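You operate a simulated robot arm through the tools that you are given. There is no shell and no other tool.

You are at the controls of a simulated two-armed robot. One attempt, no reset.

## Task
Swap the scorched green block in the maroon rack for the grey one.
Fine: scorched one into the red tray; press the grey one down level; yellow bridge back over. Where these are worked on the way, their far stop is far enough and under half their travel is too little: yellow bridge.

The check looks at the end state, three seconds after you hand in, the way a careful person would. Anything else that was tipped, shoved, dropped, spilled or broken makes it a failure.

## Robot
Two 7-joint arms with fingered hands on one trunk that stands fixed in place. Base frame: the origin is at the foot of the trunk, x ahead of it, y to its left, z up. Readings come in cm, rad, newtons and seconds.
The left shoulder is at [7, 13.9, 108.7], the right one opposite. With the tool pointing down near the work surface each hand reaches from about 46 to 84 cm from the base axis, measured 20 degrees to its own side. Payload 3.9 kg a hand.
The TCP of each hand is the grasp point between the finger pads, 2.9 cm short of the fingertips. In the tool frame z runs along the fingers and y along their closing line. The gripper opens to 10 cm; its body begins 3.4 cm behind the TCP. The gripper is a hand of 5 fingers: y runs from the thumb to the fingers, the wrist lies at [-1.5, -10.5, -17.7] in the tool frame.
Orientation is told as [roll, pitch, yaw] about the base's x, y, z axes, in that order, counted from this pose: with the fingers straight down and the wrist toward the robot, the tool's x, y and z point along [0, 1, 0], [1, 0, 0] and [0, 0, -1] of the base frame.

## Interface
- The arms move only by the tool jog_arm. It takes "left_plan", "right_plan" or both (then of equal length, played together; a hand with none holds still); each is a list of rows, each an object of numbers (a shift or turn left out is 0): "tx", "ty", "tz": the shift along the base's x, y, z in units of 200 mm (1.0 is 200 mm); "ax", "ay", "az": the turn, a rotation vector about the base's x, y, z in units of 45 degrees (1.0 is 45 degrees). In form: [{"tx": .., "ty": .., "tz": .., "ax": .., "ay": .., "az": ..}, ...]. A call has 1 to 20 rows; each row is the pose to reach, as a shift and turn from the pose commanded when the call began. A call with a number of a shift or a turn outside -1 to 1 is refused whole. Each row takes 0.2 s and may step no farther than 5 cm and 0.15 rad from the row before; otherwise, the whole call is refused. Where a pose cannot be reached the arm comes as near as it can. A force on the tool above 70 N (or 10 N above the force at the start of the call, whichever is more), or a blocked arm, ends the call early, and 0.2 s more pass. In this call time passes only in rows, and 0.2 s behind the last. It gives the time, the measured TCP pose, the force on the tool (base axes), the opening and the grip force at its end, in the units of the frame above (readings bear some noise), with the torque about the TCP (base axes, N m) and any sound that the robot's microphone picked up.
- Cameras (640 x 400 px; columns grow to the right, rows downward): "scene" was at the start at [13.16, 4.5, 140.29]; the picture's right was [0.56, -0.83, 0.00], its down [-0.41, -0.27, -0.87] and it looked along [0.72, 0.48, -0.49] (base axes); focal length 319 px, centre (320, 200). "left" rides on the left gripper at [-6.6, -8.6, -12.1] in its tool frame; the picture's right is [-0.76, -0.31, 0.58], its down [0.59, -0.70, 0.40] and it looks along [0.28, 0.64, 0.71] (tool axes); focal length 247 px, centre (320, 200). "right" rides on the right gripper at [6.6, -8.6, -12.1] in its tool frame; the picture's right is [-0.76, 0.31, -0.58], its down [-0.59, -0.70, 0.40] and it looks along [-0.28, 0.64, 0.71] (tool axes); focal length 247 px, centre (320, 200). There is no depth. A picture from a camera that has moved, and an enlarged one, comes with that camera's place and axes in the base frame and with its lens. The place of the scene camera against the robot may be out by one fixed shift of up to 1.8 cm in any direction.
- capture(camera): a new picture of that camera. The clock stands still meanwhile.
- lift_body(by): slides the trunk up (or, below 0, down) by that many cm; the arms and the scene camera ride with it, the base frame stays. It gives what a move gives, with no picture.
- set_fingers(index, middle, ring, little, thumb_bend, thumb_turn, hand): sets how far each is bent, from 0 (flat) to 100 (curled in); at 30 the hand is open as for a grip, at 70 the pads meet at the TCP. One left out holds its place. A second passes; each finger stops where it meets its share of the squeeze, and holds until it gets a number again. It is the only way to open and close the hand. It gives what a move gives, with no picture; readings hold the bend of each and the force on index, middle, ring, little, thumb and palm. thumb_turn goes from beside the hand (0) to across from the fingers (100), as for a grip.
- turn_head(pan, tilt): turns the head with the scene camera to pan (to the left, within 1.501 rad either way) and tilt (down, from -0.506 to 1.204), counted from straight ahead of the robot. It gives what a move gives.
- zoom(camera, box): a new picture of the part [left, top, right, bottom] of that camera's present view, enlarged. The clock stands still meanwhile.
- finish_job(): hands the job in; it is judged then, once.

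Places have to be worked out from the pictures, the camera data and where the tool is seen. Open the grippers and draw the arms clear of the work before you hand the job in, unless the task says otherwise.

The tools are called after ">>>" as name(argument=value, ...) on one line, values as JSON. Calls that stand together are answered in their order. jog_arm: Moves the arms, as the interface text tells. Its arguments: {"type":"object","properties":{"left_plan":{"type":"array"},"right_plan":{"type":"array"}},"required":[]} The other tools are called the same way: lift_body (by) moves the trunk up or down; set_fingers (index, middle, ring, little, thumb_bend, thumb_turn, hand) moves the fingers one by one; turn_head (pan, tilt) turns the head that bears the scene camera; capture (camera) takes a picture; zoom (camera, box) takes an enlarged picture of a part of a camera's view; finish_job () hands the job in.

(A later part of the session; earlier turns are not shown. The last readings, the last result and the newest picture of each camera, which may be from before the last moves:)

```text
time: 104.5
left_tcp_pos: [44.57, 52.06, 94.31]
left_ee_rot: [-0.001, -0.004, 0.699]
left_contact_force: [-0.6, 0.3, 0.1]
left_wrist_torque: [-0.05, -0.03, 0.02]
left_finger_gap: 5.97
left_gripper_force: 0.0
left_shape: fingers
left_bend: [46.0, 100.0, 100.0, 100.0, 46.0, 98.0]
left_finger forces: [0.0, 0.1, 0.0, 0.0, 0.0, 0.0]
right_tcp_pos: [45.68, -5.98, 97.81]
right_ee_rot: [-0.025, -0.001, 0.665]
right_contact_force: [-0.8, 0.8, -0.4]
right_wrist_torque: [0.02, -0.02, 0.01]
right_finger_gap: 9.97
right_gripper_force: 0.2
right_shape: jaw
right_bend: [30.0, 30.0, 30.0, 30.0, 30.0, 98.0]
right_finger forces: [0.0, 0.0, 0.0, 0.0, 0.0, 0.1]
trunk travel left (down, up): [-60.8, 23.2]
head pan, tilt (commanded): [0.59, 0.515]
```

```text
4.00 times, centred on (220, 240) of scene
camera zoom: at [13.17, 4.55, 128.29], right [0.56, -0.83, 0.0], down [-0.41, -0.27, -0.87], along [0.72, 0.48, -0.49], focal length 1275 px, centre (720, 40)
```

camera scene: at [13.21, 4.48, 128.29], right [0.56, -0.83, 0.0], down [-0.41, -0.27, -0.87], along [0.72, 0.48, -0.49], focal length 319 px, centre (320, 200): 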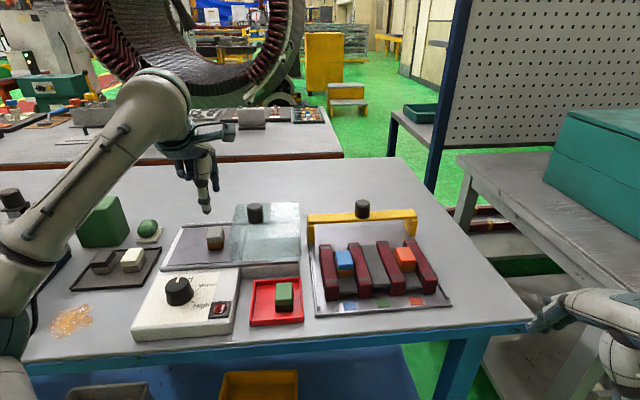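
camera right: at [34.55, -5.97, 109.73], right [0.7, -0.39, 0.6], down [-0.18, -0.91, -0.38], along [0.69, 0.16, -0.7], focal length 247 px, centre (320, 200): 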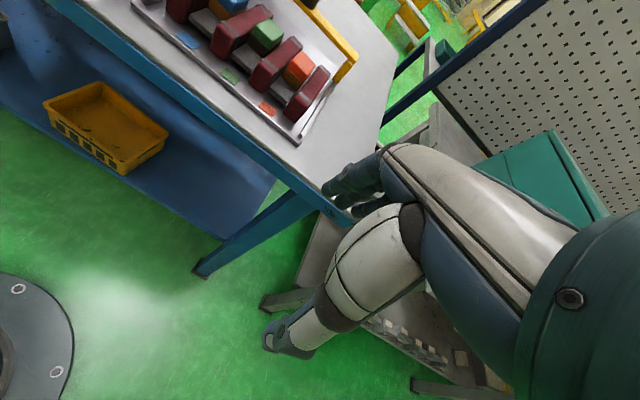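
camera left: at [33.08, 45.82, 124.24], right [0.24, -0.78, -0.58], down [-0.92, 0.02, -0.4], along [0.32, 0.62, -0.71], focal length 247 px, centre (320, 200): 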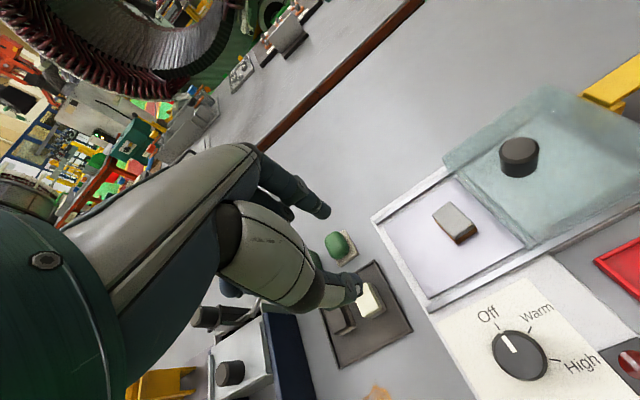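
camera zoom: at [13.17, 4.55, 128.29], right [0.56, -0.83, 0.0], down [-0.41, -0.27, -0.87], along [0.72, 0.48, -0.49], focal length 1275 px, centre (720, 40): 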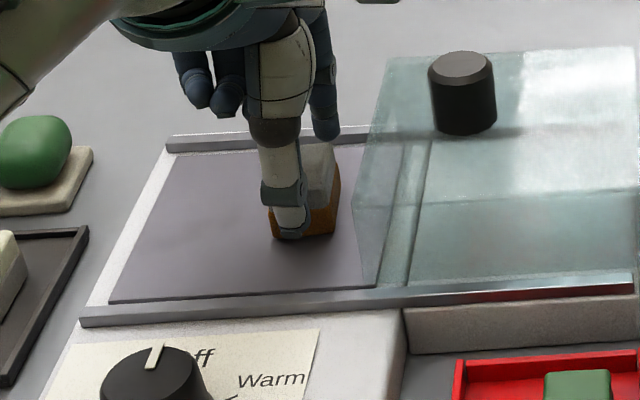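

Good lateral alignment; the block is ~0.45 cm nearer the thumb. I shift 0.4 cm toward the robot and descend to z≈93.4.

>>> jog_arm(left_plan=[{"tx": -0.0155, "ty": -0.0125}, {"tx": -0.0155, "ty": -0.0125, "tz": -0.025}, {"tx": -0.0155, "ty": -0.0125, "tz": -0.045}])

>>> zoom(camera="left", box=[260, 150, 460, 350])

>>> zoom(camera="scene", box=[180, 200, 260, 270])

```text
time: 105.3
left_tcp_pos: [44.31, 51.82, 93.31]
left_ee_rot: [0.0, -0.003, 0.697]
left_contact_force: [-0.4, -0.7, -0.8]
left_wrist_torque: [0.0, 0.03, -0.01]
left_finger_gap: 5.98
left_gripper_force: 0.2
left_shape: fingers
left_bend: [46.0, 100.0, 100.0, 100.0, 46.0, 98.0]
left_finger forces: [0.0, 0.1, 0.0, 0.0, 0.0, 0.1]
right_tcp_pos: [45.54, -6.01, 97.76]
right_ee_rot: [-0.026, -0.001, 0.666]
right_contact_force: [0.1, -0.4, 0.1]
right_wrist_torque: [-0.01, -0.02, -0.02]
right_finger_gap: 10.01
right_gripper_force: 0.0
right_shape: jaw
right_bend: [30.0, 30.0, 30.0, 30.0, 30.0, 98.0]
right_finger forces: [0.0, 0.0, 0.0, 0.0, 0.1, 0.0]
trunk travel left (down, up): [-60.8, 23.2]
head pan, tilt (commanded): [0.59, 0.515]
```

```text
2.00 times, centred on (360, 250) of left
camera zoom: at [41.96, 41.42, 105.47], right [0.25, -0.78, -0.58], down [-0.92, 0.0, -0.4], along [0.31, 0.63, -0.71], focal length 494 px, centre (240, 100)
```

zoom: 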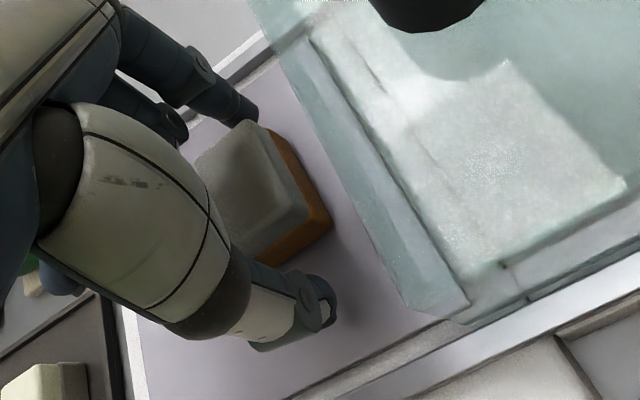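

```text
5.71 times, centred on (220, 235) of scene
camera zoom: at [13.16, 4.5, 128.29], right [0.56, -0.83, 0.0], down [-0.41, -0.27, -0.87], along [0.72, 0.48, -0.49], focal length 1821 px, centre (891, 0)
```

zoom: 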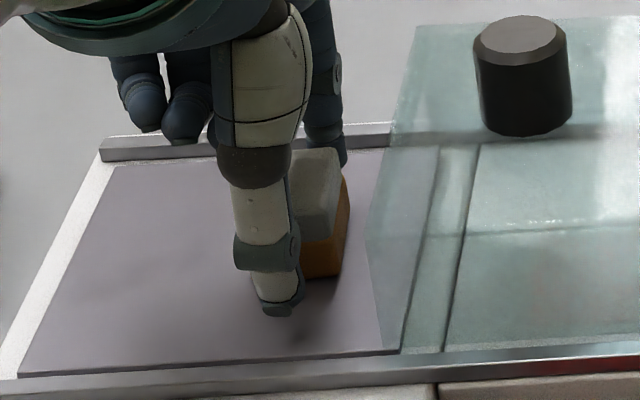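

No contact forces, thumb in front and index behind the block. I close the pinch.

>>> set_fingers(hand="left", index=72, thumb_bend=72)

>>> zoom(camera="left", box=[260, 150, 460, 350])

>>> zoom(camera="scene", box=[180, 200, 260, 270])

```text
time: 106.3
left_tcp_pos: [44.24, 51.86, 93.36]
left_ee_rot: [-0.001, -0.005, 0.701]
left_contact_force: [0.5, 0.6, 3.2]
left_wrist_torque: [-0.04, 0.07, 0.01]
left_finger_gap: 3.74
left_gripper_force: 10.4
left_shape: fingers
left_bend: [56.0, 100.0, 100.0, 100.0, 61.0, 97.0]
left_finger forces: [11.1, 0.0, 0.1, 0.0, 11.2, 0.0]
right_tcp_pos: [45.5, -6.0, 97.76]
right_ee_rot: [-0.028, 0.0, 0.666]
right_contact_force: [0.3, -0.4, 0.4]
right_wrist_torque: [-0.04, 0.01, 0.01]
right_finger_gap: 9.98
right_gripper_force: 0.1
right_shape: jaw
right_bend: [30.0, 30.0, 30.0, 30.0, 30.0, 98.0]
right_finger forces: [0.0, 0.0, 0.0, 0.0, 0.1, 0.0]
trunk travel left (down, up): [-60.8, 23.2]
head pan, tilt (commanded): [0.59, 0.515]
```

```text
2.00 times, centred on (360, 250) of left
camera zoom: at [41.94, 41.4, 105.49], right [0.25, -0.78, -0.58], down [-0.92, 0.0, -0.4], along [0.31, 0.63, -0.71], focal length 494 px, centre (240, 100)
```

zoom: 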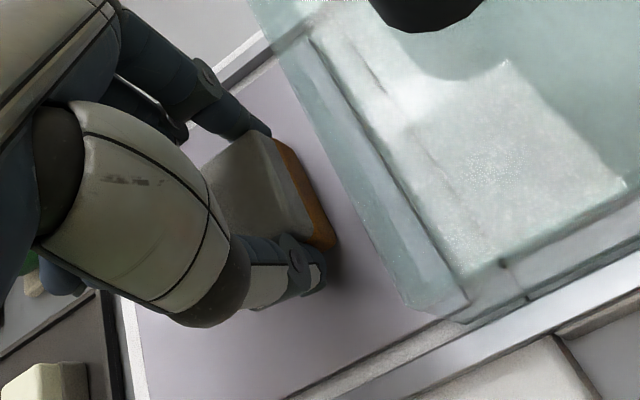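

```text
5.71 times, centred on (220, 235) of scene
camera zoom: at [13.13, 4.46, 128.3], right [0.56, -0.83, 0.0], down [-0.41, -0.27, -0.87], along [0.72, 0.48, -0.49], focal length 1821 px, centre (891, 0)
```

zoom: 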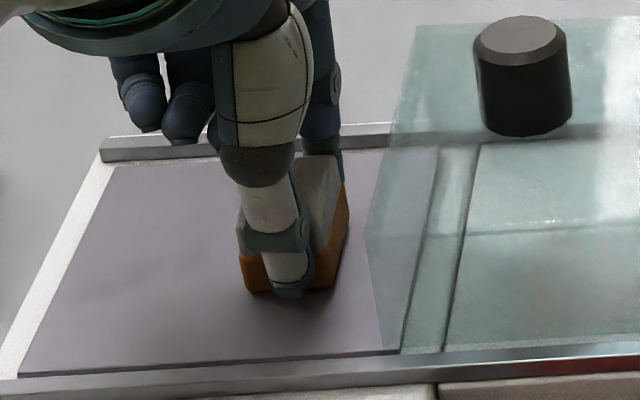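

Gripped (gap 3.74 cm, 11 N). I lift gently, then up to z≈104.

>>> jog_arm(left_plan=[{"tz": 0.03}, {"tz": 0.07}, {"tz": 0.17}, {"tz": 0.3}, {"tz": 0.43}, {"tz": 0.55}])

>>> capture(camera="scene")

>>> zoom(camera="left", box=[260, 150, 460, 350])

>>> zoom(camera="scene", box=[160, 140, 280, 260])

```text
time: 107.7
left_tcp_pos: [44.28, 51.82, 104.4]
left_ee_rot: [0.0, -0.001, 0.699]
left_contact_force: [0.3, -0.4, 0.0]
left_wrist_torque: [-0.02, 0.01, 0.03]
left_finger_gap: 3.7
left_gripper_force: 9.5
left_shape: fingers
left_bend: [56.0, 100.0, 100.0, 100.0, 61.0, 97.0]
left_finger forces: [10.5, 0.0, 0.1, 0.0, 10.5, 0.0]
right_tcp_pos: [45.65, -6.07, 97.83]
right_ee_rot: [-0.027, -0.001, 0.665]
right_contact_force: [0.2, -0.1, -0.4]
right_wrist_torque: [-0.03, -0.01, 0.0]
right_finger_gap: 10.0
right_gripper_force: 0.1
right_shape: jaw
right_bend: [30.0, 30.0, 30.0, 30.0, 30.0, 98.0]
right_finger forces: [0.1, 0.0, 0.0, 0.0, 0.0, 0.0]
trunk travel left (down, up): [-60.8, 23.2]
head pan, tilt (commanded): [0.59, 0.515]
```

```text
taken
camera scene: at [13.15, 4.46, 128.29], right [0.56, -0.83, 0.0], down [-0.41, -0.27, -0.87], along [0.72, 0.48, -0.49], focal length 319 px, centre (320, 200)
```

scene: 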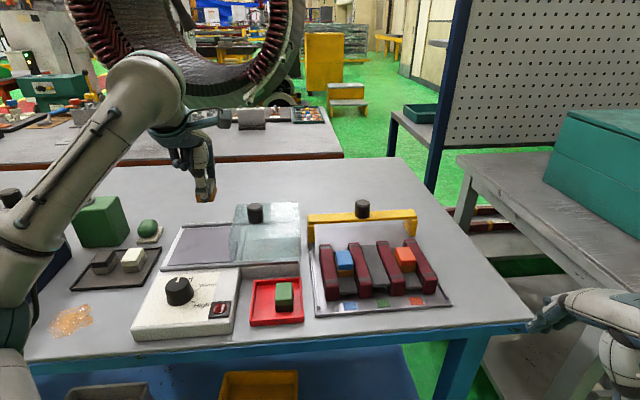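

```text
2.00 times, centred on (360, 250) of left
camera zoom: at [42.04, 41.41, 116.56], right [0.25, -0.78, -0.58], down [-0.92, 0.0, -0.4], along [0.31, 0.63, -0.71], focal length 494 px, centre (240, 100)
```

zoom: 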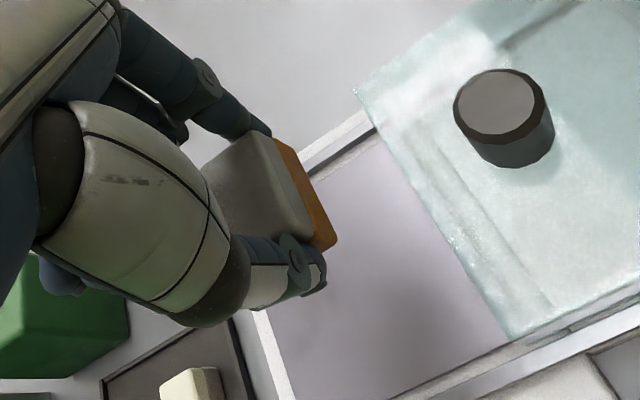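

```text
3.33 times, centred on (220, 200) of scene
camera zoom: at [13.15, 4.46, 128.29], right [0.56, -0.83, 0.0], down [-0.41, -0.27, -0.87], along [0.72, 0.48, -0.49], focal length 1062 px, centre (653, 200)
```

zoom: 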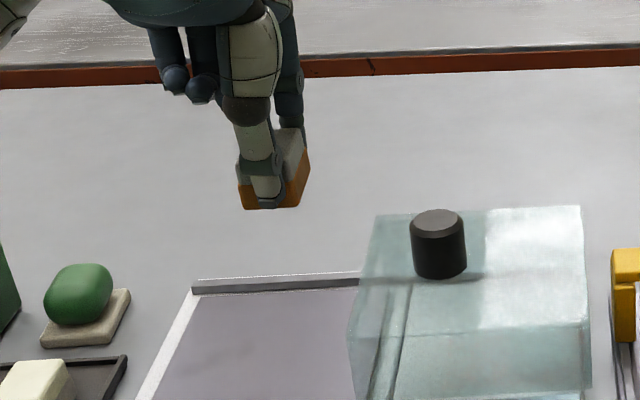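

Grey block is held. I zoom in closely to measure how it sits in the pinch (yaw and lateral offset).

>>> zoom(camera="left", box=[290, 190, 380, 280])

>>> zoom(camera="scene", box=[180, 160, 230, 210])

```text
4.44 times, centred on (335, 235) of left
camera zoom: at [42.04, 41.41, 116.56], right [0.25, -0.78, -0.58], down [-0.92, 0.0, -0.4], along [0.31, 0.63, -0.71], focal length 1098 px, centre (253, 44)
```

zoom: 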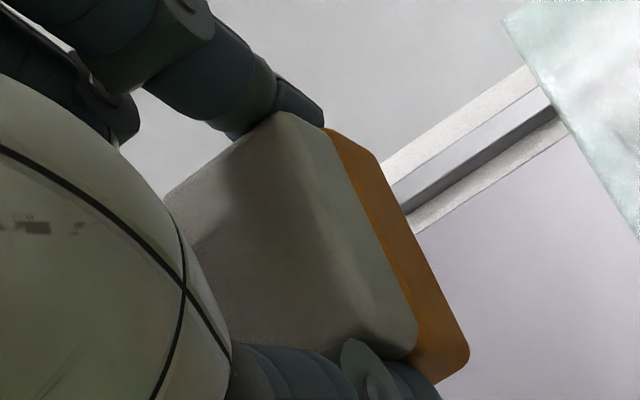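

```text
8.00 times, centred on (205, 185) of scene
camera zoom: at [13.15, 4.46, 128.29], right [0.56, -0.83, 0.0], down [-0.41, -0.27, -0.87], along [0.72, 0.48, -0.49], focal length 2550 px, centre (1240, 320)
```

zoom: 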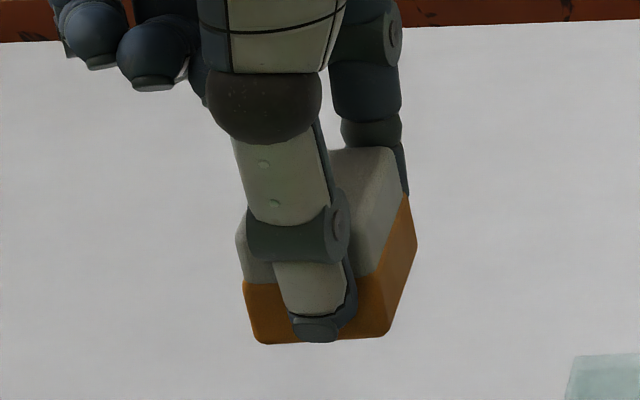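

The held grey block is aligned with the hand (block yaw ≈0.68, centre within 0.1 cm of the pinch). I carry it at z≈107 toward the rack, stopping short to measure the empty slot.

>>> jog_arm(left_plan=[{"tx": 0.0, "ty": -0.1, "tz": 0.1}, {"tx": 0.03, "ty": -0.3, "tz": 0.15}, {"tx": 0.06, "ty": -0.5, "tz": 0.15}, {"tx": 0.1, "ty": -0.7, "tz": 0.15}, {"tx": 0.15, "ty": -0.88, "tz": 0.15}, {"tx": 0.2, "ty": -1.0, "tz": 0.15}])

>>> jog_arm(left_plan=[{"tx": 0.02, "ty": -0.15}, {"tx": 0.04, "ty": -0.3}])

>>> capture(camera="left")

>>> capture(camera="scene")

```text
time: 109.1
left_tcp_pos: [48.45, 31.74, 107.17]
left_ee_rot: [0.0, -0.001, 0.701]
left_contact_force: [-0.2, 0.3, 0.2]
left_wrist_torque: [0.02, -0.02, -0.03]
left_finger_gap: 3.7
left_gripper_force: 10.2
left_shape: fingers
left_bend: [56.0, 100.0, 100.0, 100.0, 61.0, 97.0]
left_finger forces: [10.4, 0.1, 0.0, 0.0, 10.4, 0.1]
right_tcp_pos: [45.52, -6.03, 97.64]
right_ee_rot: [-0.024, 0.0, 0.668]
right_contact_force: [-0.5, -0.2, -0.3]
right_wrist_torque: [0.04, 0.01, 0.02]
right_finger_gap: 9.97
right_gripper_force: 0.1
right_shape: jaw
right_bend: [30.0, 30.0, 30.0, 30.0, 30.0, 98.0]
right_finger forces: [0.1, 0.0, 0.1, 0.1, 0.0, 0.1]
trunk travel left (down, up): [-60.8, 23.2]
head pan, tilt (commanded): [0.59, 0.515]
```

```text
time: 109.7
left_tcp_pos: [49.29, 25.8, 107.22]
left_ee_rot: [-0.001, -0.002, 0.702]
left_contact_force: [-0.4, -0.8, 0.0]
left_wrist_torque: [0.01, -0.02, 0.0]
left_finger_gap: 3.69
left_gripper_force: 10.3
left_shape: fingers
left_bend: [56.0, 100.0, 100.0, 100.0, 61.0, 97.0]
left_finger forces: [10.4, 0.0, 0.1, 0.0, 10.4, 0.1]
right_tcp_pos: [45.62, -6.05, 97.88]
right_ee_rot: [-0.025, 0.002, 0.667]
right_contact_force: [-0.2, 0.3, -0.5]
right_wrist_torque: [0.03, 0.01, 0.02]
right_finger_gap: 9.97
right_gripper_force: 0.1
right_shape: jaw
right_bend: [30.0, 30.0, 30.0, 30.0, 30.0, 98.0]
right_finger forces: [0.0, 0.1, 0.1, 0.1, 0.0, 0.1]
trunk travel left (down, up): [-60.8, 23.2]
head pan, tilt (commanded): [0.59, 0.515]
```

```text
taken
camera left: at [47.03, 15.37, 119.51], right [0.25, -0.78, -0.58], down [-0.92, 0.0, -0.4], along [0.31, 0.63, -0.71], focal length 247 px, centre (320, 200)
```

left: 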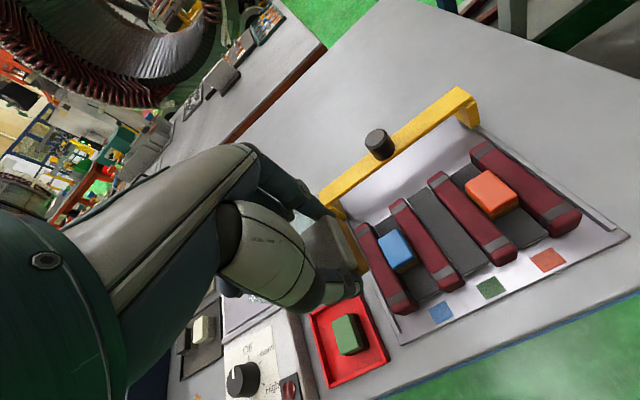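

```text
taken
camera scene: at [13.17, 4.43, 128.29], right [0.56, -0.83, 0.0], down [-0.41, -0.27, -0.87], along [0.72, 0.48, -0.49], focal length 319 px, centre (320, 200)
```

scene: 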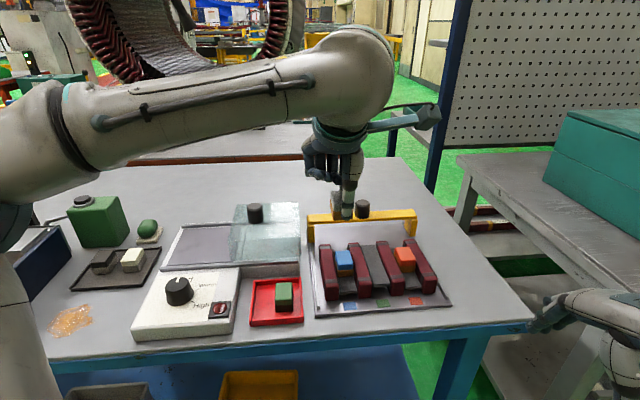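

Posture remains good. Zooming on the empty slot for its exact centreline.

>>> zoom(camera="left", box=[380, 160, 510, 290])

>>> zoom(camera="scene", box=[320, 230, 430, 310])

```text
3.08 times, centred on (445, 225) of left
camera zoom: at [47.03, 15.37, 119.51], right [0.25, -0.78, -0.58], down [-0.92, 0.0, -0.4], along [0.31, 0.63, -0.71], focal length 760 px, centre (-65, 123)
```

zoom: 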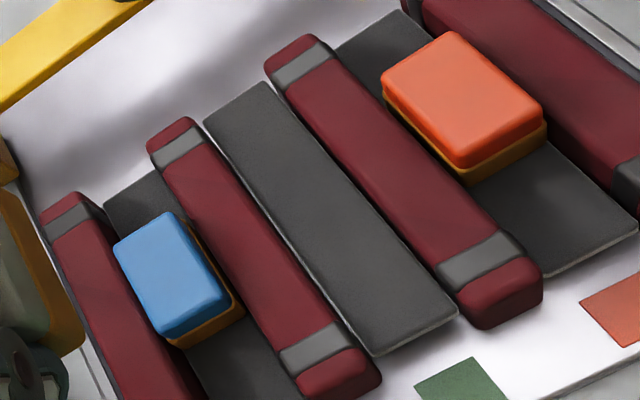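

```text
5.00 times, centred on (375, 270) of scene
camera zoom: at [13.17, 4.43, 128.29], right [0.56, -0.83, 0.0], down [-0.41, -0.27, -0.87], along [0.72, 0.48, -0.49], focal length 1594 px, centre (45, -150)
```

zoom: 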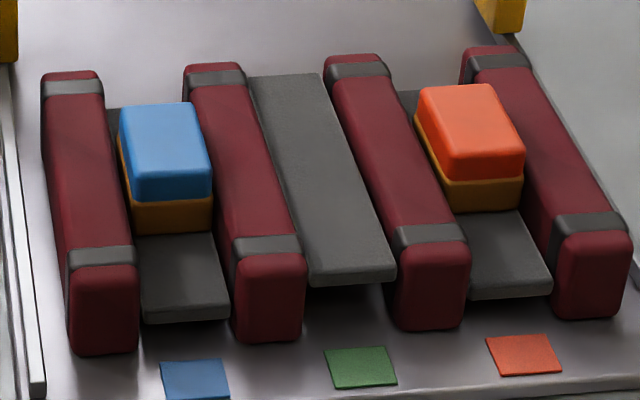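

The empty slot's centreline at the block position is (56.6, 22.18), yaw ≈0.68. Considering how the block sits in the hand, TCP target is (56.6, 22.34). I move above it at z≈100.

>>> jog_arm(left_plan=[{"tx": 0.122, "ty": -0.058, "tz": -0.12}, {"tx": 0.244, "ty": -0.116, "tz": -0.24}, {"tx": 0.3655, "ty": -0.173, "tz": -0.36}])

>>> zoom(camera="scene", box=[310, 180, 450, 320])

>>> zoom(camera="left", box=[260, 150, 460, 350])

```text
time: 110.5
left_tcp_pos: [56.49, 22.19, 99.96]
left_ee_rot: [0.002, -0.004, 0.698]
left_contact_force: [-0.7, -0.5, -1.2]
left_wrist_torque: [0.04, -0.02, -0.01]
left_finger_gap: 3.71
left_gripper_force: 10.9
left_shape: fingers
left_bend: [56.0, 100.0, 100.0, 100.0, 61.0, 97.0]
left_finger forces: [10.4, 0.1, 0.0, 0.0, 10.3, 0.0]
right_tcp_pos: [45.81, -6.08, 97.72]
right_ee_rot: [-0.025, 0.002, 0.667]
right_contact_force: [0.1, -0.9, 0.6]
right_wrist_torque: [0.0, -0.01, -0.02]
right_finger_gap: 10.0
right_gripper_force: 0.1
right_shape: jaw
right_bend: [30.0, 30.0, 30.0, 30.0, 30.0, 98.0]
right_finger forces: [0.0, 0.1, 0.0, 0.1, 0.0, 0.0]
trunk travel left (down, up): [-60.8, 23.2]
head pan, tilt (commanded): [0.59, 0.515]
```

```text
2.86 times, centred on (380, 250) of scene
camera zoom: at [13.3, 4.35, 128.28], right [0.56, -0.83, 0.0], down [-0.41, -0.27, -0.87], along [0.72, 0.48, -0.49], focal length 911 px, centre (149, 57)
```

zoom: 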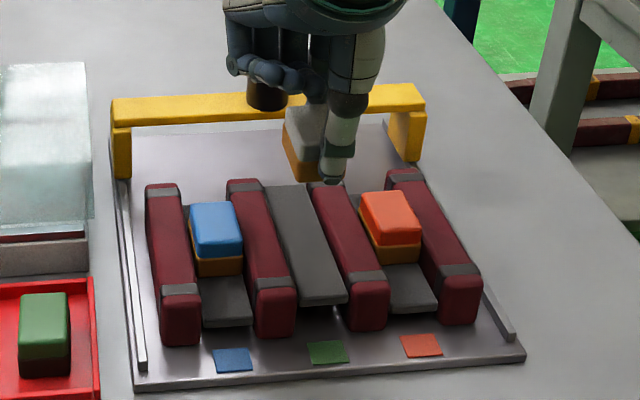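

```text
2.00 times, centred on (360, 250) of left
camera zoom: at [54.18, 11.73, 112.1], right [0.25, -0.77, -0.58], down [-0.92, 0.0, -0.4], along [0.31, 0.63, -0.71], focal length 494 px, centre (240, 100)
```

zoom: 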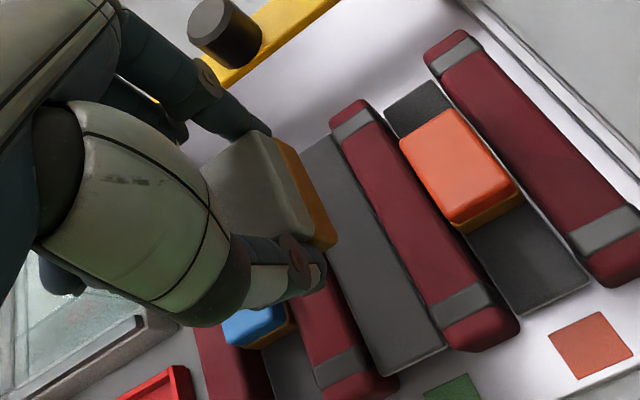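

I descend to z≈95.3 so the block's bottom is just above the separators, then check alignment.

>>> jog_arm(left_plan=[{"tz": -0.12}, {"tz": -0.235}])

>>> zoom(camera="left", box=[290, 180, 410, 300])

>>> zoom(camera="scene", box=[340, 210, 420, 290])

```text
time: 111.1
left_tcp_pos: [56.5, 22.39, 95.48]
left_ee_rot: [0.001, -0.003, 0.701]
left_contact_force: [-0.1, 0.3, -0.8]
left_wrist_torque: [0.06, 0.02, 0.01]
left_finger_gap: 3.7
left_gripper_force: 10.9
left_shape: fingers
left_bend: [56.0, 100.0, 100.0, 100.0, 61.0, 97.0]
left_finger forces: [10.4, 0.0, 0.0, 0.0, 10.3, 0.0]
right_tcp_pos: [45.47, -5.98, 97.84]
right_ee_rot: [-0.027, 0.0, 0.667]
right_contact_force: [-0.3, -0.1, 0.7]
right_wrist_torque: [-0.02, 0.03, -0.04]
right_finger_gap: 9.99
right_gripper_force: 0.1
right_shape: jaw
right_bend: [30.0, 30.0, 30.0, 30.0, 30.0, 98.0]
right_finger forces: [0.0, 0.0, 0.0, 0.0, 0.0, 0.0]
trunk travel left (down, up): [-60.8, 23.2]
head pan, tilt (commanded): [0.59, 0.515]
```

```text
3.33 times, centred on (350, 240) of left
camera zoom: at [54.19, 12.07, 107.49], right [0.26, -0.78, -0.58], down [-0.92, 0.0, -0.4], along [0.31, 0.63, -0.71], focal length 823 px, centre (220, 67)
```

zoom: 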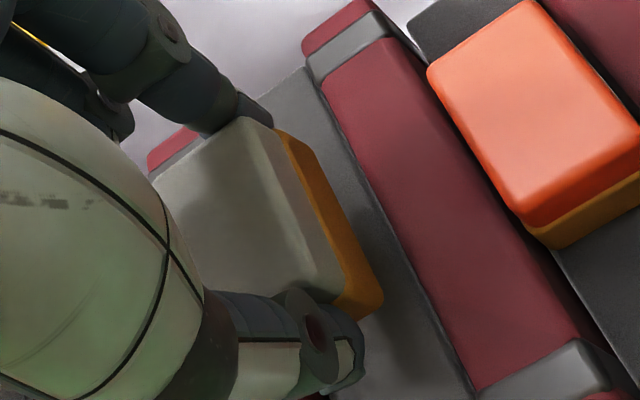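

```text
5.00 times, centred on (380, 250) of scene
camera zoom: at [13.18, 4.5, 128.29], right [0.56, -0.83, 0.0], down [-0.41, -0.27, -0.87], along [0.72, 0.48, -0.49], focal length 1594 px, centre (20, -50)
```

zoom: 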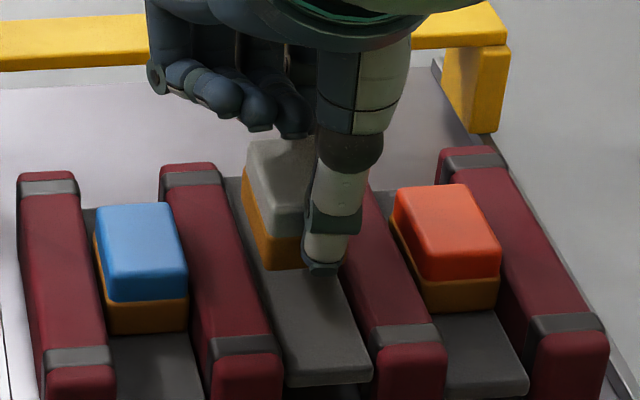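

The block seems about 0.25 cm left of the slot centre. I zoom closer to measure both edges accurately.

>>> zoom(camera="left", box=[320, 190, 390, 260])

>>> zoom(camera="left", box=[330, 230, 400, 300])

>>> zoom(camera="scene", box=[360, 225, 400, 265])

```text
5.71 times, centred on (355, 225) of left
camera zoom: at [54.19, 12.07, 107.49], right [0.26, -0.78, -0.58], down [-0.92, 0.0, -0.4], along [0.31, 0.63, -0.71], focal length 1411 px, centre (120, 57)
```

zoom: 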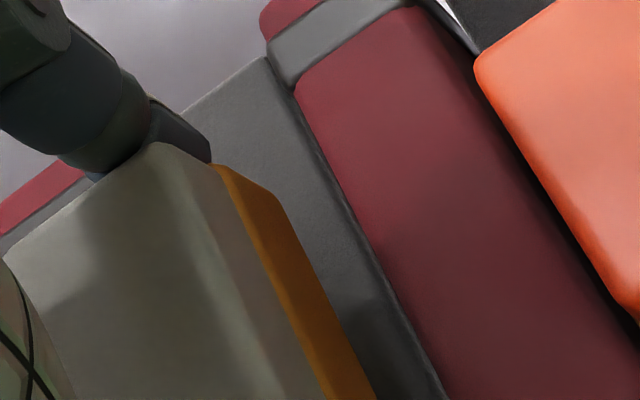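

```text
5.71 times, centred on (365, 265) of left
camera zoom: at [54.19, 12.07, 107.49], right [0.26, -0.78, -0.58], down [-0.92, 0.0, -0.4], along [0.31, 0.63, -0.71], focal length 1411 px, centre (63, -171)
```

zoom: 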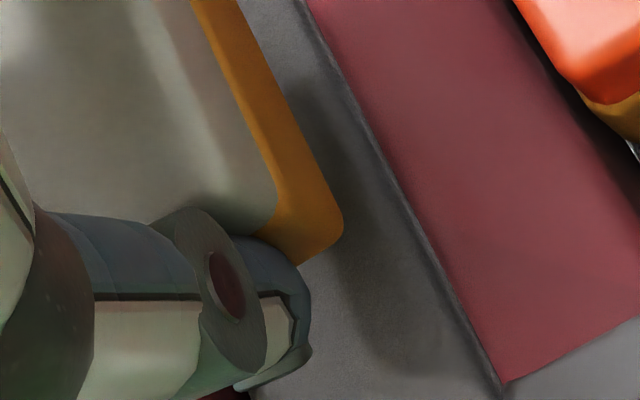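

```text
10.00 times, centred on (380, 245) of scene
camera zoom: at [13.18, 4.5, 128.29], right [0.56, -0.83, 0.0], down [-0.41, -0.27, -0.87], along [0.72, 0.48, -0.49], focal length 3187 px, centre (-280, -250)
```

zoom: 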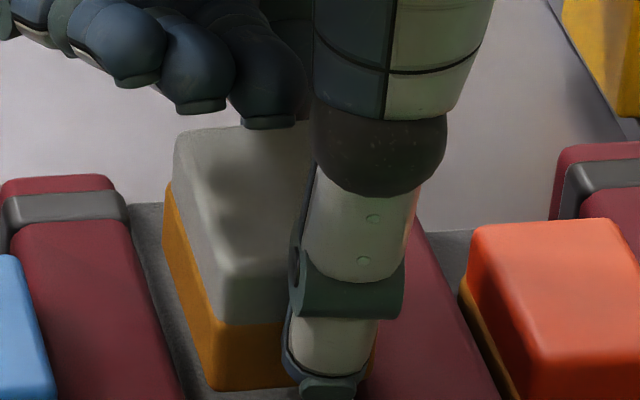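

Measured: block ≈0.24 cm left of the slot centre and about 1.2° over-rotated. I correct both, then descend until the block enters between the separators.

>>> jog_arm(left_plan=[{"tx": 0.0076, "ty": -0.0093, "az": -0.024}, {"tx": 0.0076, "ty": -0.0093, "tz": -0.035, "az": -0.024}])

>>> zoom(camera="left", box=[310, 190, 410, 290])

>>> zoom(camera="scene", box=[350, 220, 410, 280])

```text
time: 111.7
left_tcp_pos: [56.54, 22.31, 94.71]
left_ee_rot: [0.0, -0.002, 0.68]
left_contact_force: [0.4, -0.4, -0.6]
left_wrist_torque: [0.01, 0.02, 0.0]
left_finger_gap: 3.65
left_gripper_force: 10.1
left_shape: fingers
left_bend: [56.0, 100.0, 100.0, 100.0, 61.0, 97.0]
left_finger forces: [10.4, 0.0, 0.0, 0.0, 10.3, 0.0]
right_tcp_pos: [45.64, -5.93, 97.76]
right_ee_rot: [-0.025, 0.0, 0.668]
right_contact_force: [-0.4, 0.2, -0.6]
right_wrist_torque: [-0.01, -0.01, 0.03]
right_finger_gap: 9.98
right_gripper_force: 0.2
right_shape: jaw
right_bend: [30.0, 30.0, 30.0, 30.0, 30.0, 98.0]
right_finger forces: [0.1, 0.0, 0.0, 0.0, 0.0, 0.0]
trunk travel left (down, up): [-60.8, 23.2]
head pan, tilt (commanded): [0.59, 0.515]
```

```text
4.00 times, centred on (360, 240) of left
camera zoom: at [54.05, 11.96, 106.78], right [0.24, -0.78, -0.58], down [-0.92, 0.02, -0.4], along [0.32, 0.63, -0.71], focal length 988 px, centre (160, 40)
```

zoom: 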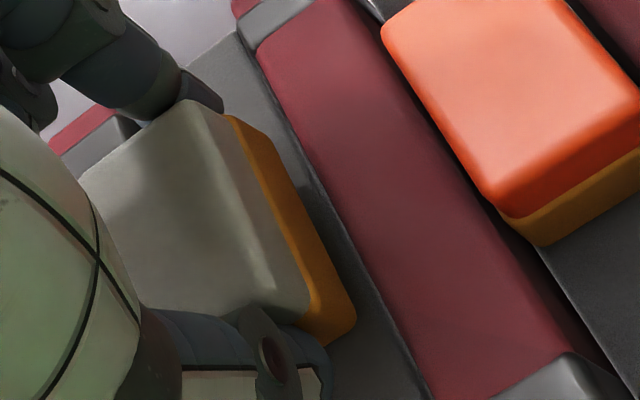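

```text
6.67 times, centred on (380, 250) of scene
camera zoom: at [13.18, 4.5, 128.29], right [0.56, -0.83, 0.0], down [-0.41, -0.27, -0.87], along [0.72, 0.48, -0.49], focal length 2125 px, centre (-80, -133)
```

zoom: 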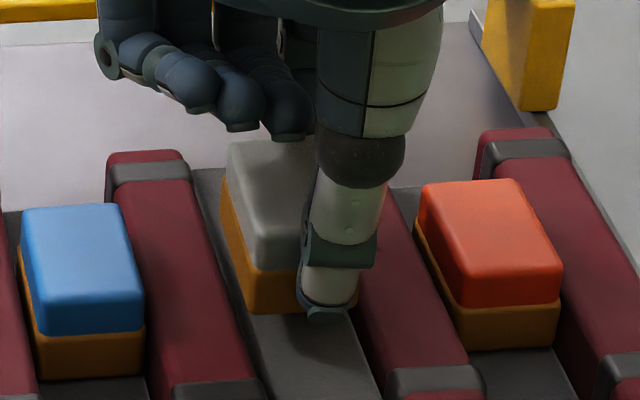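

Gaps on both sides now look equal (~0.2 cm). I lower in small steps into the slot, reading forces.

>>> jog_arm(left_plan=[{"tz": -0.02}, {"tz": -0.04}])

>>> zoom(camera="scene", box=[350, 220, 410, 280])

```text
time: 112.3
left_tcp_pos: [56.55, 22.16, 93.89]
left_ee_rot: [0.0, -0.002, 0.682]
left_contact_force: [-0.4, 0.7, -1.1]
left_wrist_torque: [-0.01, 0.0, 0.01]
left_finger_gap: 3.68
left_gripper_force: 10.2
left_shape: fingers
left_bend: [56.0, 100.0, 100.0, 100.0, 61.0, 97.0]
left_finger forces: [10.4, 0.0, 0.1, 0.1, 10.3, 0.0]
right_tcp_pos: [45.58, -5.96, 97.79]
right_ee_rot: [-0.027, 0.0, 0.666]
right_contact_force: [-0.2, 0.6, -0.6]
right_wrist_torque: [-0.01, 0.0, 0.02]
right_finger_gap: 10.0
right_gripper_force: 0.1
right_shape: jaw
right_bend: [30.0, 30.0, 30.0, 30.0, 30.0, 98.0]
right_finger forces: [0.0, 0.0, 0.0, 0.0, 0.0, 0.0]
trunk travel left (down, up): [-60.8, 23.2]
head pan, tilt (commanded): [0.59, 0.515]
```

```text
6.67 times, centred on (380, 250) of scene
camera zoom: at [13.17, 4.49, 128.29], right [0.56, -0.83, 0.0], down [-0.41, -0.27, -0.87], along [0.72, 0.48, -0.49], focal length 2125 px, centre (-80, -133)
```

zoom: 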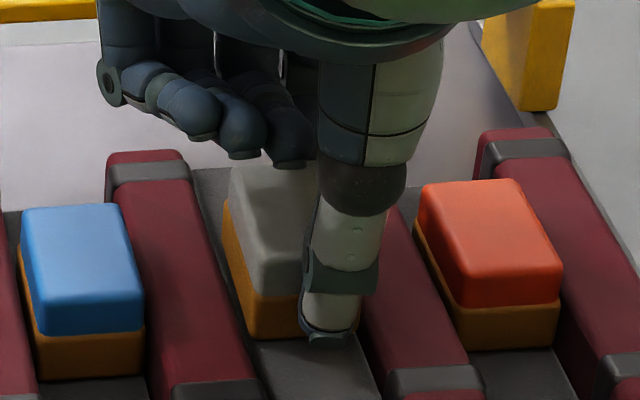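

No contact yet. Another 0.4 cm.

>>> jog_arm(left_plan=[{"tz": -0.01}, {"tz": -0.02}])

>>> zoom(camera="scene", box=[350, 220, 410, 280])

>>> zoom(camera="left", box=[310, 190, 410, 290])

```text
time: 112.9
left_tcp_pos: [56.61, 22.12, 93.71]
left_ee_rot: [0.0, -0.003, 0.683]
left_contact_force: [-0.7, 1.1, 6.7]
left_wrist_torque: [-0.08, 0.14, 0.02]
left_finger_gap: 3.67
left_gripper_force: 11.0
left_shape: fingers
left_bend: [56.0, 100.0, 100.0, 100.0, 62.0, 98.0]
left_finger forces: [11.4, 0.0, 0.0, 0.1, 11.3, 0.1]
right_tcp_pos: [45.52, -5.97, 97.81]
right_ee_rot: [-0.026, -0.002, 0.667]
right_contact_force: [-0.5, -0.2, -0.1]
right_wrist_torque: [0.01, 0.01, 0.02]
right_finger_gap: 9.99
right_gripper_force: 0.1
right_shape: jaw
right_bend: [30.0, 30.0, 30.0, 30.0, 30.0, 98.0]
right_finger forces: [0.1, 0.0, 0.0, 0.0, 0.1, 0.1]
trunk travel left (down, up): [-60.8, 23.2]
head pan, tilt (commanded): [0.59, 0.515]
```

```text
6.67 times, centred on (380, 250) of scene
camera zoom: at [13.08, 4.48, 128.31], right [0.56, -0.83, 0.0], down [-0.41, -0.27, -0.87], along [0.72, 0.48, -0.49], focal length 2125 px, centre (-80, -133)
```

zoom: 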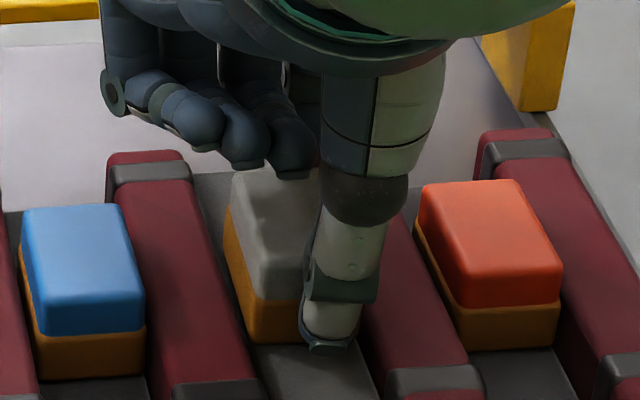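

```text
4.00 times, centred on (360, 240) of left
camera zoom: at [54.05, 11.75, 105.68], right [0.24, -0.78, -0.58], down [-0.92, 0.01, -0.4], along [0.32, 0.63, -0.71], focal length 988 px, centre (160, 40)
```

zoom: 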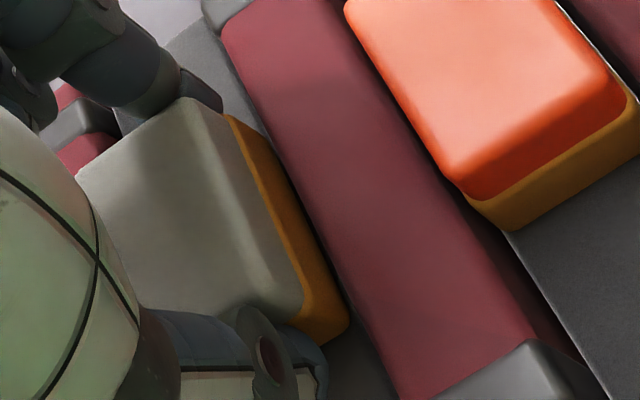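

Contact at z≈93.7 (6.7 N): the block's bottom has met the raised floor pad. I keep pressing down with the block still in the pinch, 0.4 cm more.

>>> jog_arm(left_plan=[{"tz": -0.01}, {"tz": -0.02}])

>>> zoom(camera="scene", box=[350, 220, 410, 280])

>>> zoom(camera="left", box=[310, 190, 410, 290])

```text
time: 113.5
left_tcp_pos: [56.49, 22.11, 93.12]
left_ee_rot: [0.001, -0.003, 0.682]
left_contact_force: [0.5, 0.7, 3.7]
left_wrist_torque: [-0.05, 0.05, 0.05]
left_finger_gap: 3.69
left_gripper_force: 11.3
left_shape: fingers
left_bend: [56.0, 100.0, 100.0, 100.0, 62.0, 97.0]
left_finger forces: [12.1, 0.0, 0.1, 0.1, 10.4, 0.0]
right_tcp_pos: [45.54, -6.04, 97.81]
right_ee_rot: [-0.025, 0.0, 0.667]
right_contact_force: [-0.4, -0.6, 0.1]
right_wrist_torque: [-0.04, -0.02, -0.02]
right_finger_gap: 9.99
right_gripper_force: 0.1
right_shape: jaw
right_bend: [30.0, 30.0, 30.0, 30.0, 30.0, 98.0]
right_finger forces: [0.1, 0.0, 0.1, 0.1, 0.0, 0.0]
trunk travel left (down, up): [-60.8, 23.2]
head pan, tilt (commanded): [0.59, 0.515]
```

```text
6.67 times, centred on (380, 250) of scene
camera zoom: at [13.12, 4.47, 128.3], right [0.56, -0.83, 0.0], down [-0.41, -0.27, -0.87], along [0.72, 0.48, -0.49], focal length 2125 px, centre (-80, -133)
```

zoom: 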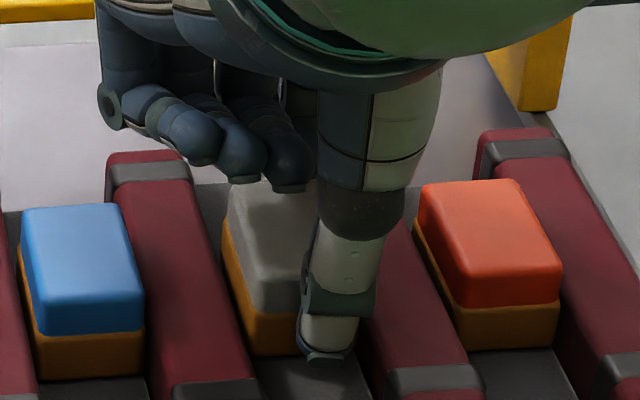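

```text
4.00 times, centred on (360, 240) of left
camera zoom: at [54.0, 11.76, 105.26], right [0.24, -0.78, -0.58], down [-0.92, 0.01, -0.4], along [0.32, 0.63, -0.71], focal length 988 px, centre (160, 40)
```

zoom: 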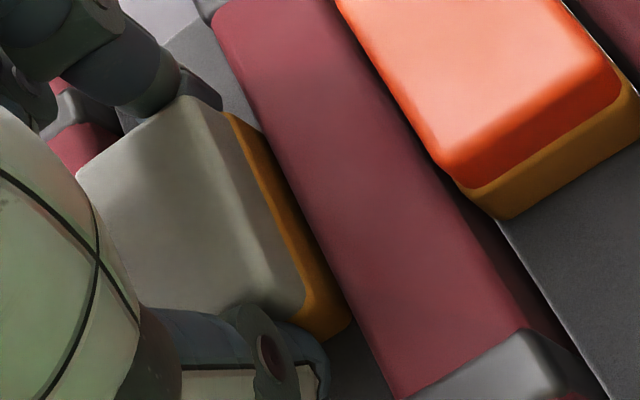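

The pad yields easily (3.7 N). I continue pressing down 0.6 cm in small steps to bring the top level.

>>> jog_arm(left_plan=[{"tz": -0.012}, {"tz": -0.024}])

>>> zoom(camera="scene", box=[340, 210, 420, 290])

>>> zoom(camera="left", box=[310, 190, 410, 290])

```text
time: 114.1
left_tcp_pos: [56.62, 22.08, 92.67]
left_ee_rot: [0.002, -0.003, 0.68]
left_contact_force: [0.7, 1.3, 5.5]
left_wrist_torque: [-0.06, 0.04, -0.05]
left_finger_gap: 3.69
left_gripper_force: 11.3
left_shape: fingers
left_bend: [56.0, 100.0, 100.0, 100.0, 62.0, 97.0]
left_finger forces: [12.2, 0.0, 0.0, 0.0, 10.2, 0.0]
right_tcp_pos: [45.53, -6.02, 97.75]
right_ee_rot: [-0.026, -0.001, 0.666]
right_contact_force: [0.0, -0.2, -0.1]
right_wrist_torque: [0.02, 0.0, -0.05]
right_finger_gap: 10.03
right_gripper_force: 0.0
right_shape: jaw
right_bend: [30.0, 30.0, 30.0, 30.0, 30.0, 98.0]
right_finger forces: [0.0, 0.0, 0.0, 0.0, 0.1, 0.0]
trunk travel left (down, up): [-60.8, 23.2]
head pan, tilt (commanded): [0.59, 0.515]
```

```text
5.00 times, centred on (380, 250) of scene
camera zoom: at [13.12, 4.49, 128.3], right [0.56, -0.83, 0.0], down [-0.41, -0.27, -0.87], along [0.72, 0.48, -0.49], focal length 1594 px, centre (20, -50)
```

zoom: 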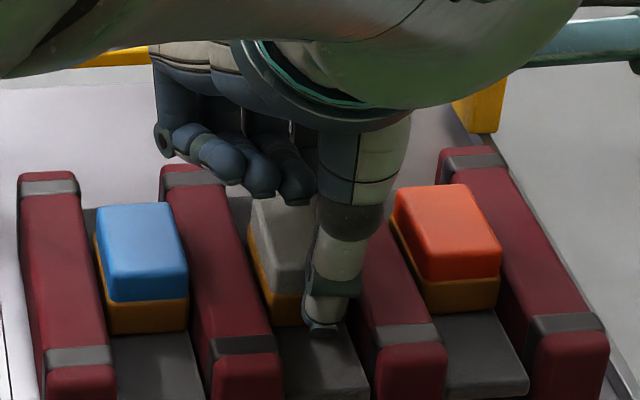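

```text
4.00 times, centred on (360, 240) of left
camera zoom: at [54.01, 11.72, 104.8], right [0.24, -0.78, -0.58], down [-0.92, 0.02, -0.4], along [0.32, 0.63, -0.71], focal length 988 px, centre (160, 40)
```

zoom: 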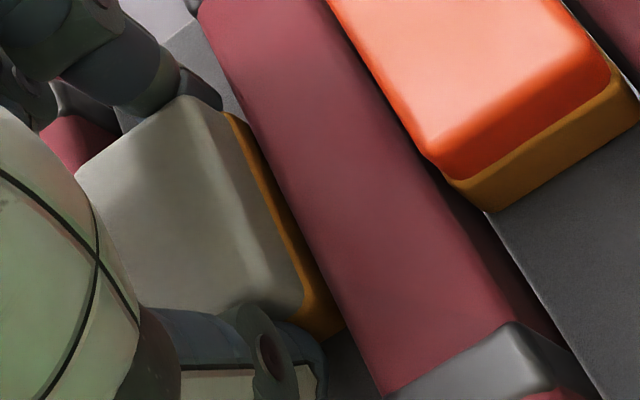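

z≈92.67, 5.5 N. I go 0.35 cm further.

>>> jog_arm(left_plan=[{"tz": -0.01}, {"tz": -0.018}])

>>> zoom(camera="scene", box=[340, 210, 420, 290])

```text
time: 114.7
left_tcp_pos: [56.55, 22.03, 92.35]
left_ee_rot: [-0.002, -0.006, 0.681]
left_contact_force: [0.8, 1.2, 11.9]
left_wrist_torque: [-0.12, 0.12, 0.0]
left_finger_gap: 3.7
left_gripper_force: 13.1
left_shape: fingers
left_bend: [55.0, 100.0, 100.0, 100.0, 62.0, 98.0]
left_finger forces: [13.3, 0.0, 0.0, 0.1, 11.6, 0.1]
right_tcp_pos: [45.39, -6.12, 97.8]
right_ee_rot: [-0.026, -0.003, 0.665]
right_contact_force: [0.3, -0.2, 0.3]
right_wrist_torque: [-0.01, 0.0, 0.0]
right_finger_gap: 9.97
right_gripper_force: 0.0
right_shape: jaw
right_bend: [30.0, 30.0, 30.0, 30.0, 30.0, 98.0]
right_finger forces: [0.0, 0.0, 0.0, 0.0, 0.0, 0.1]
trunk travel left (down, up): [-60.8, 23.2]
head pan, tilt (commanded): [0.59, 0.515]
```

```text
5.00 times, centred on (380, 250) of scene
camera zoom: at [13.01, 4.47, 128.32], right [0.56, -0.83, 0.0], down [-0.41, -0.27, -0.87], along [0.72, 0.48, -0.49], focal length 1594 px, centre (20, -50)
```

zoom: 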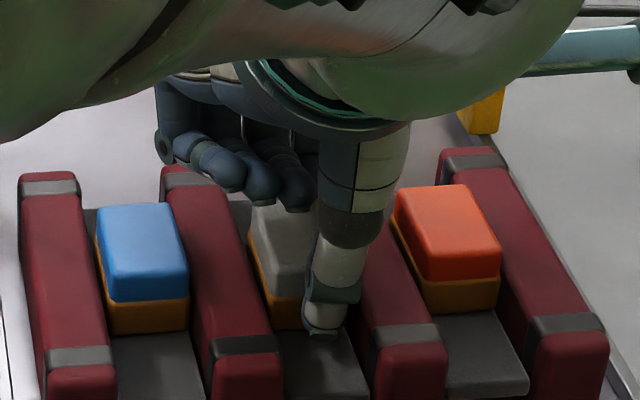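

Force rises to 12 N at z≈92.35 – it feels bottomed out, and the grey top looks level with its neighbours. I release and see whether it stays down.

>>> set_fingers(hand="left", index=47, thumb_bend=51)

>>> zoom(camera="scene", box=[340, 210, 420, 290])

>>> zoom(camera="left", box=[310, 190, 410, 290])

```text
time: 115.7
left_tcp_pos: [56.63, 22.08, 92.22]
left_ee_rot: [0.001, -0.004, 0.683]
left_contact_force: [0.1, 0.0, -1.1]
left_wrist_torque: [-0.01, 0.0, -0.04]
left_finger_gap: 5.19
left_gripper_force: 0.2
left_shape: fingers
left_bend: [47.0, 100.0, 100.0, 100.0, 51.0, 98.0]
left_finger forces: [0.1, 0.0, 0.0, 0.0, 0.0, 0.0]
right_tcp_pos: [45.58, -5.99, 97.75]
right_ee_rot: [-0.027, -0.002, 0.667]
right_contact_force: [0.1, -0.2, -0.2]
right_wrist_torque: [-0.05, -0.01, 0.03]
right_finger_gap: 9.99
right_gripper_force: 0.0
right_shape: jaw
right_bend: [30.0, 30.0, 30.0, 30.0, 30.0, 98.0]
right_finger forces: [0.0, 0.1, 0.0, 0.1, 0.0, 0.1]
trunk travel left (down, up): [-60.8, 23.2]
head pan, tilt (commanded): [0.59, 0.515]
```

```text
5.00 times, centred on (380, 250) of scene
camera zoom: at [13.15, 4.49, 128.29], right [0.56, -0.83, 0.0], down [-0.41, -0.27, -0.87], along [0.72, 0.48, -0.49], focal length 1594 px, centre (20, -50)
```

zoom: 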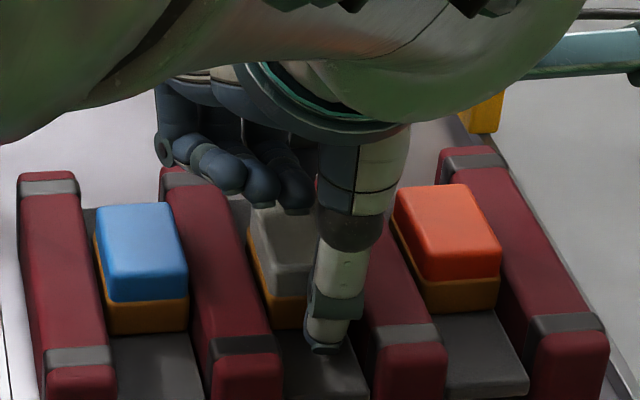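

```text
4.00 times, centred on (360, 240) of left
camera zoom: at [54.08, 11.71, 104.35], right [0.24, -0.78, -0.58], down [-0.92, 0.01, -0.4], along [0.32, 0.63, -0.71], focal length 988 px, centre (160, 40)
```

zoom: 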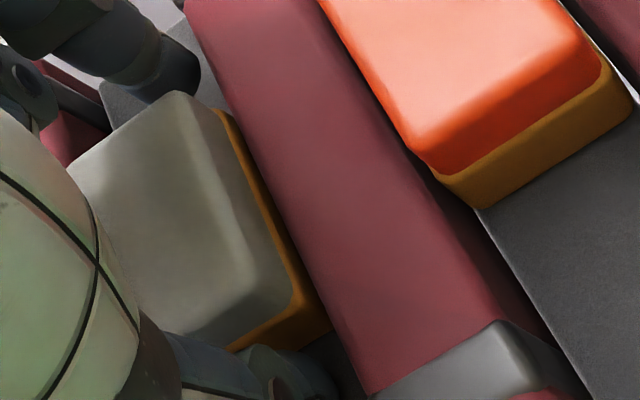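

The block stays down after release. I raise the hand straight up to z≈101 and inspect.

>>> jog_arm(left_plan=[{"tz": 0.04}, {"tz": 0.1}, {"tz": 0.22}, {"tz": 0.34}, {"tz": 0.45}])

>>> zoom(camera="scene", box=[320, 220, 430, 310])

>>> zoom(camera="left", box=[310, 190, 470, 350])

```text
time: 116.9
left_tcp_pos: [56.67, 22.45, 101.59]
left_ee_rot: [-0.022, 0.008, 0.68]
left_contact_force: [0.7, 0.0, 0.3]
left_wrist_torque: [-0.01, 0.01, 0.01]
left_finger_gap: 5.22
left_gripper_force: 0.0
left_shape: fingers
left_bend: [47.0, 100.0, 100.0, 100.0, 51.0, 98.0]
left_finger forces: [0.1, 0.0, 0.0, 0.0, 0.0, 0.0]
right_tcp_pos: [45.56, -5.8, 97.82]
right_ee_rot: [-0.025, 0.0, 0.665]
right_contact_force: [0.6, -0.9, 0.2]
right_wrist_torque: [0.01, 0.0, -0.01]
right_finger_gap: 10.0
right_gripper_force: 0.1
right_shape: jaw
right_bend: [30.0, 30.0, 30.0, 30.0, 30.0, 98.0]
right_finger forces: [0.0, 0.0, 0.0, 0.1, 0.0, 0.0]
trunk travel left (down, up): [-60.8, 23.2]
head pan, tilt (commanded): [0.59, 0.515]
```

```text
4.44 times, centred on (375, 265) of scene
camera zoom: at [13.14, 4.6, 128.29], right [0.56, -0.83, 0.0], down [-0.41, -0.27, -0.87], along [0.72, 0.48, -0.49], focal length 1416 px, centre (76, -89)
```

zoom: 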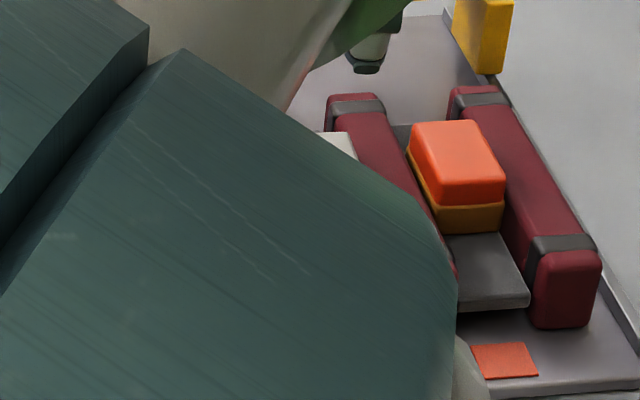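

```text
2.50 times, centred on (390, 270) of left
camera zoom: at [54.1, 12.44, 114.07], right [0.24, -0.79, -0.56], down [-0.91, 0.01, -0.41], along [0.33, 0.61, -0.72], focal length 617 px, centre (145, 25)
```

zoom: 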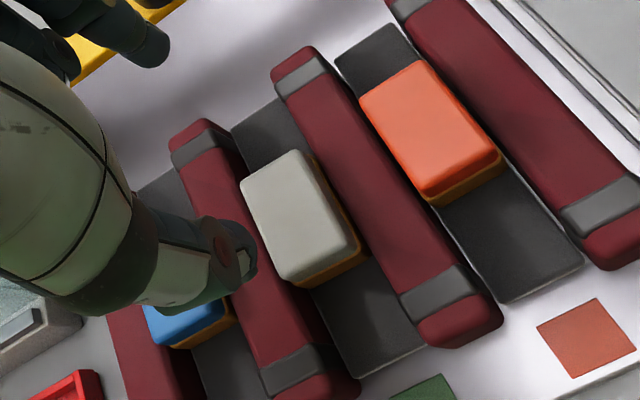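

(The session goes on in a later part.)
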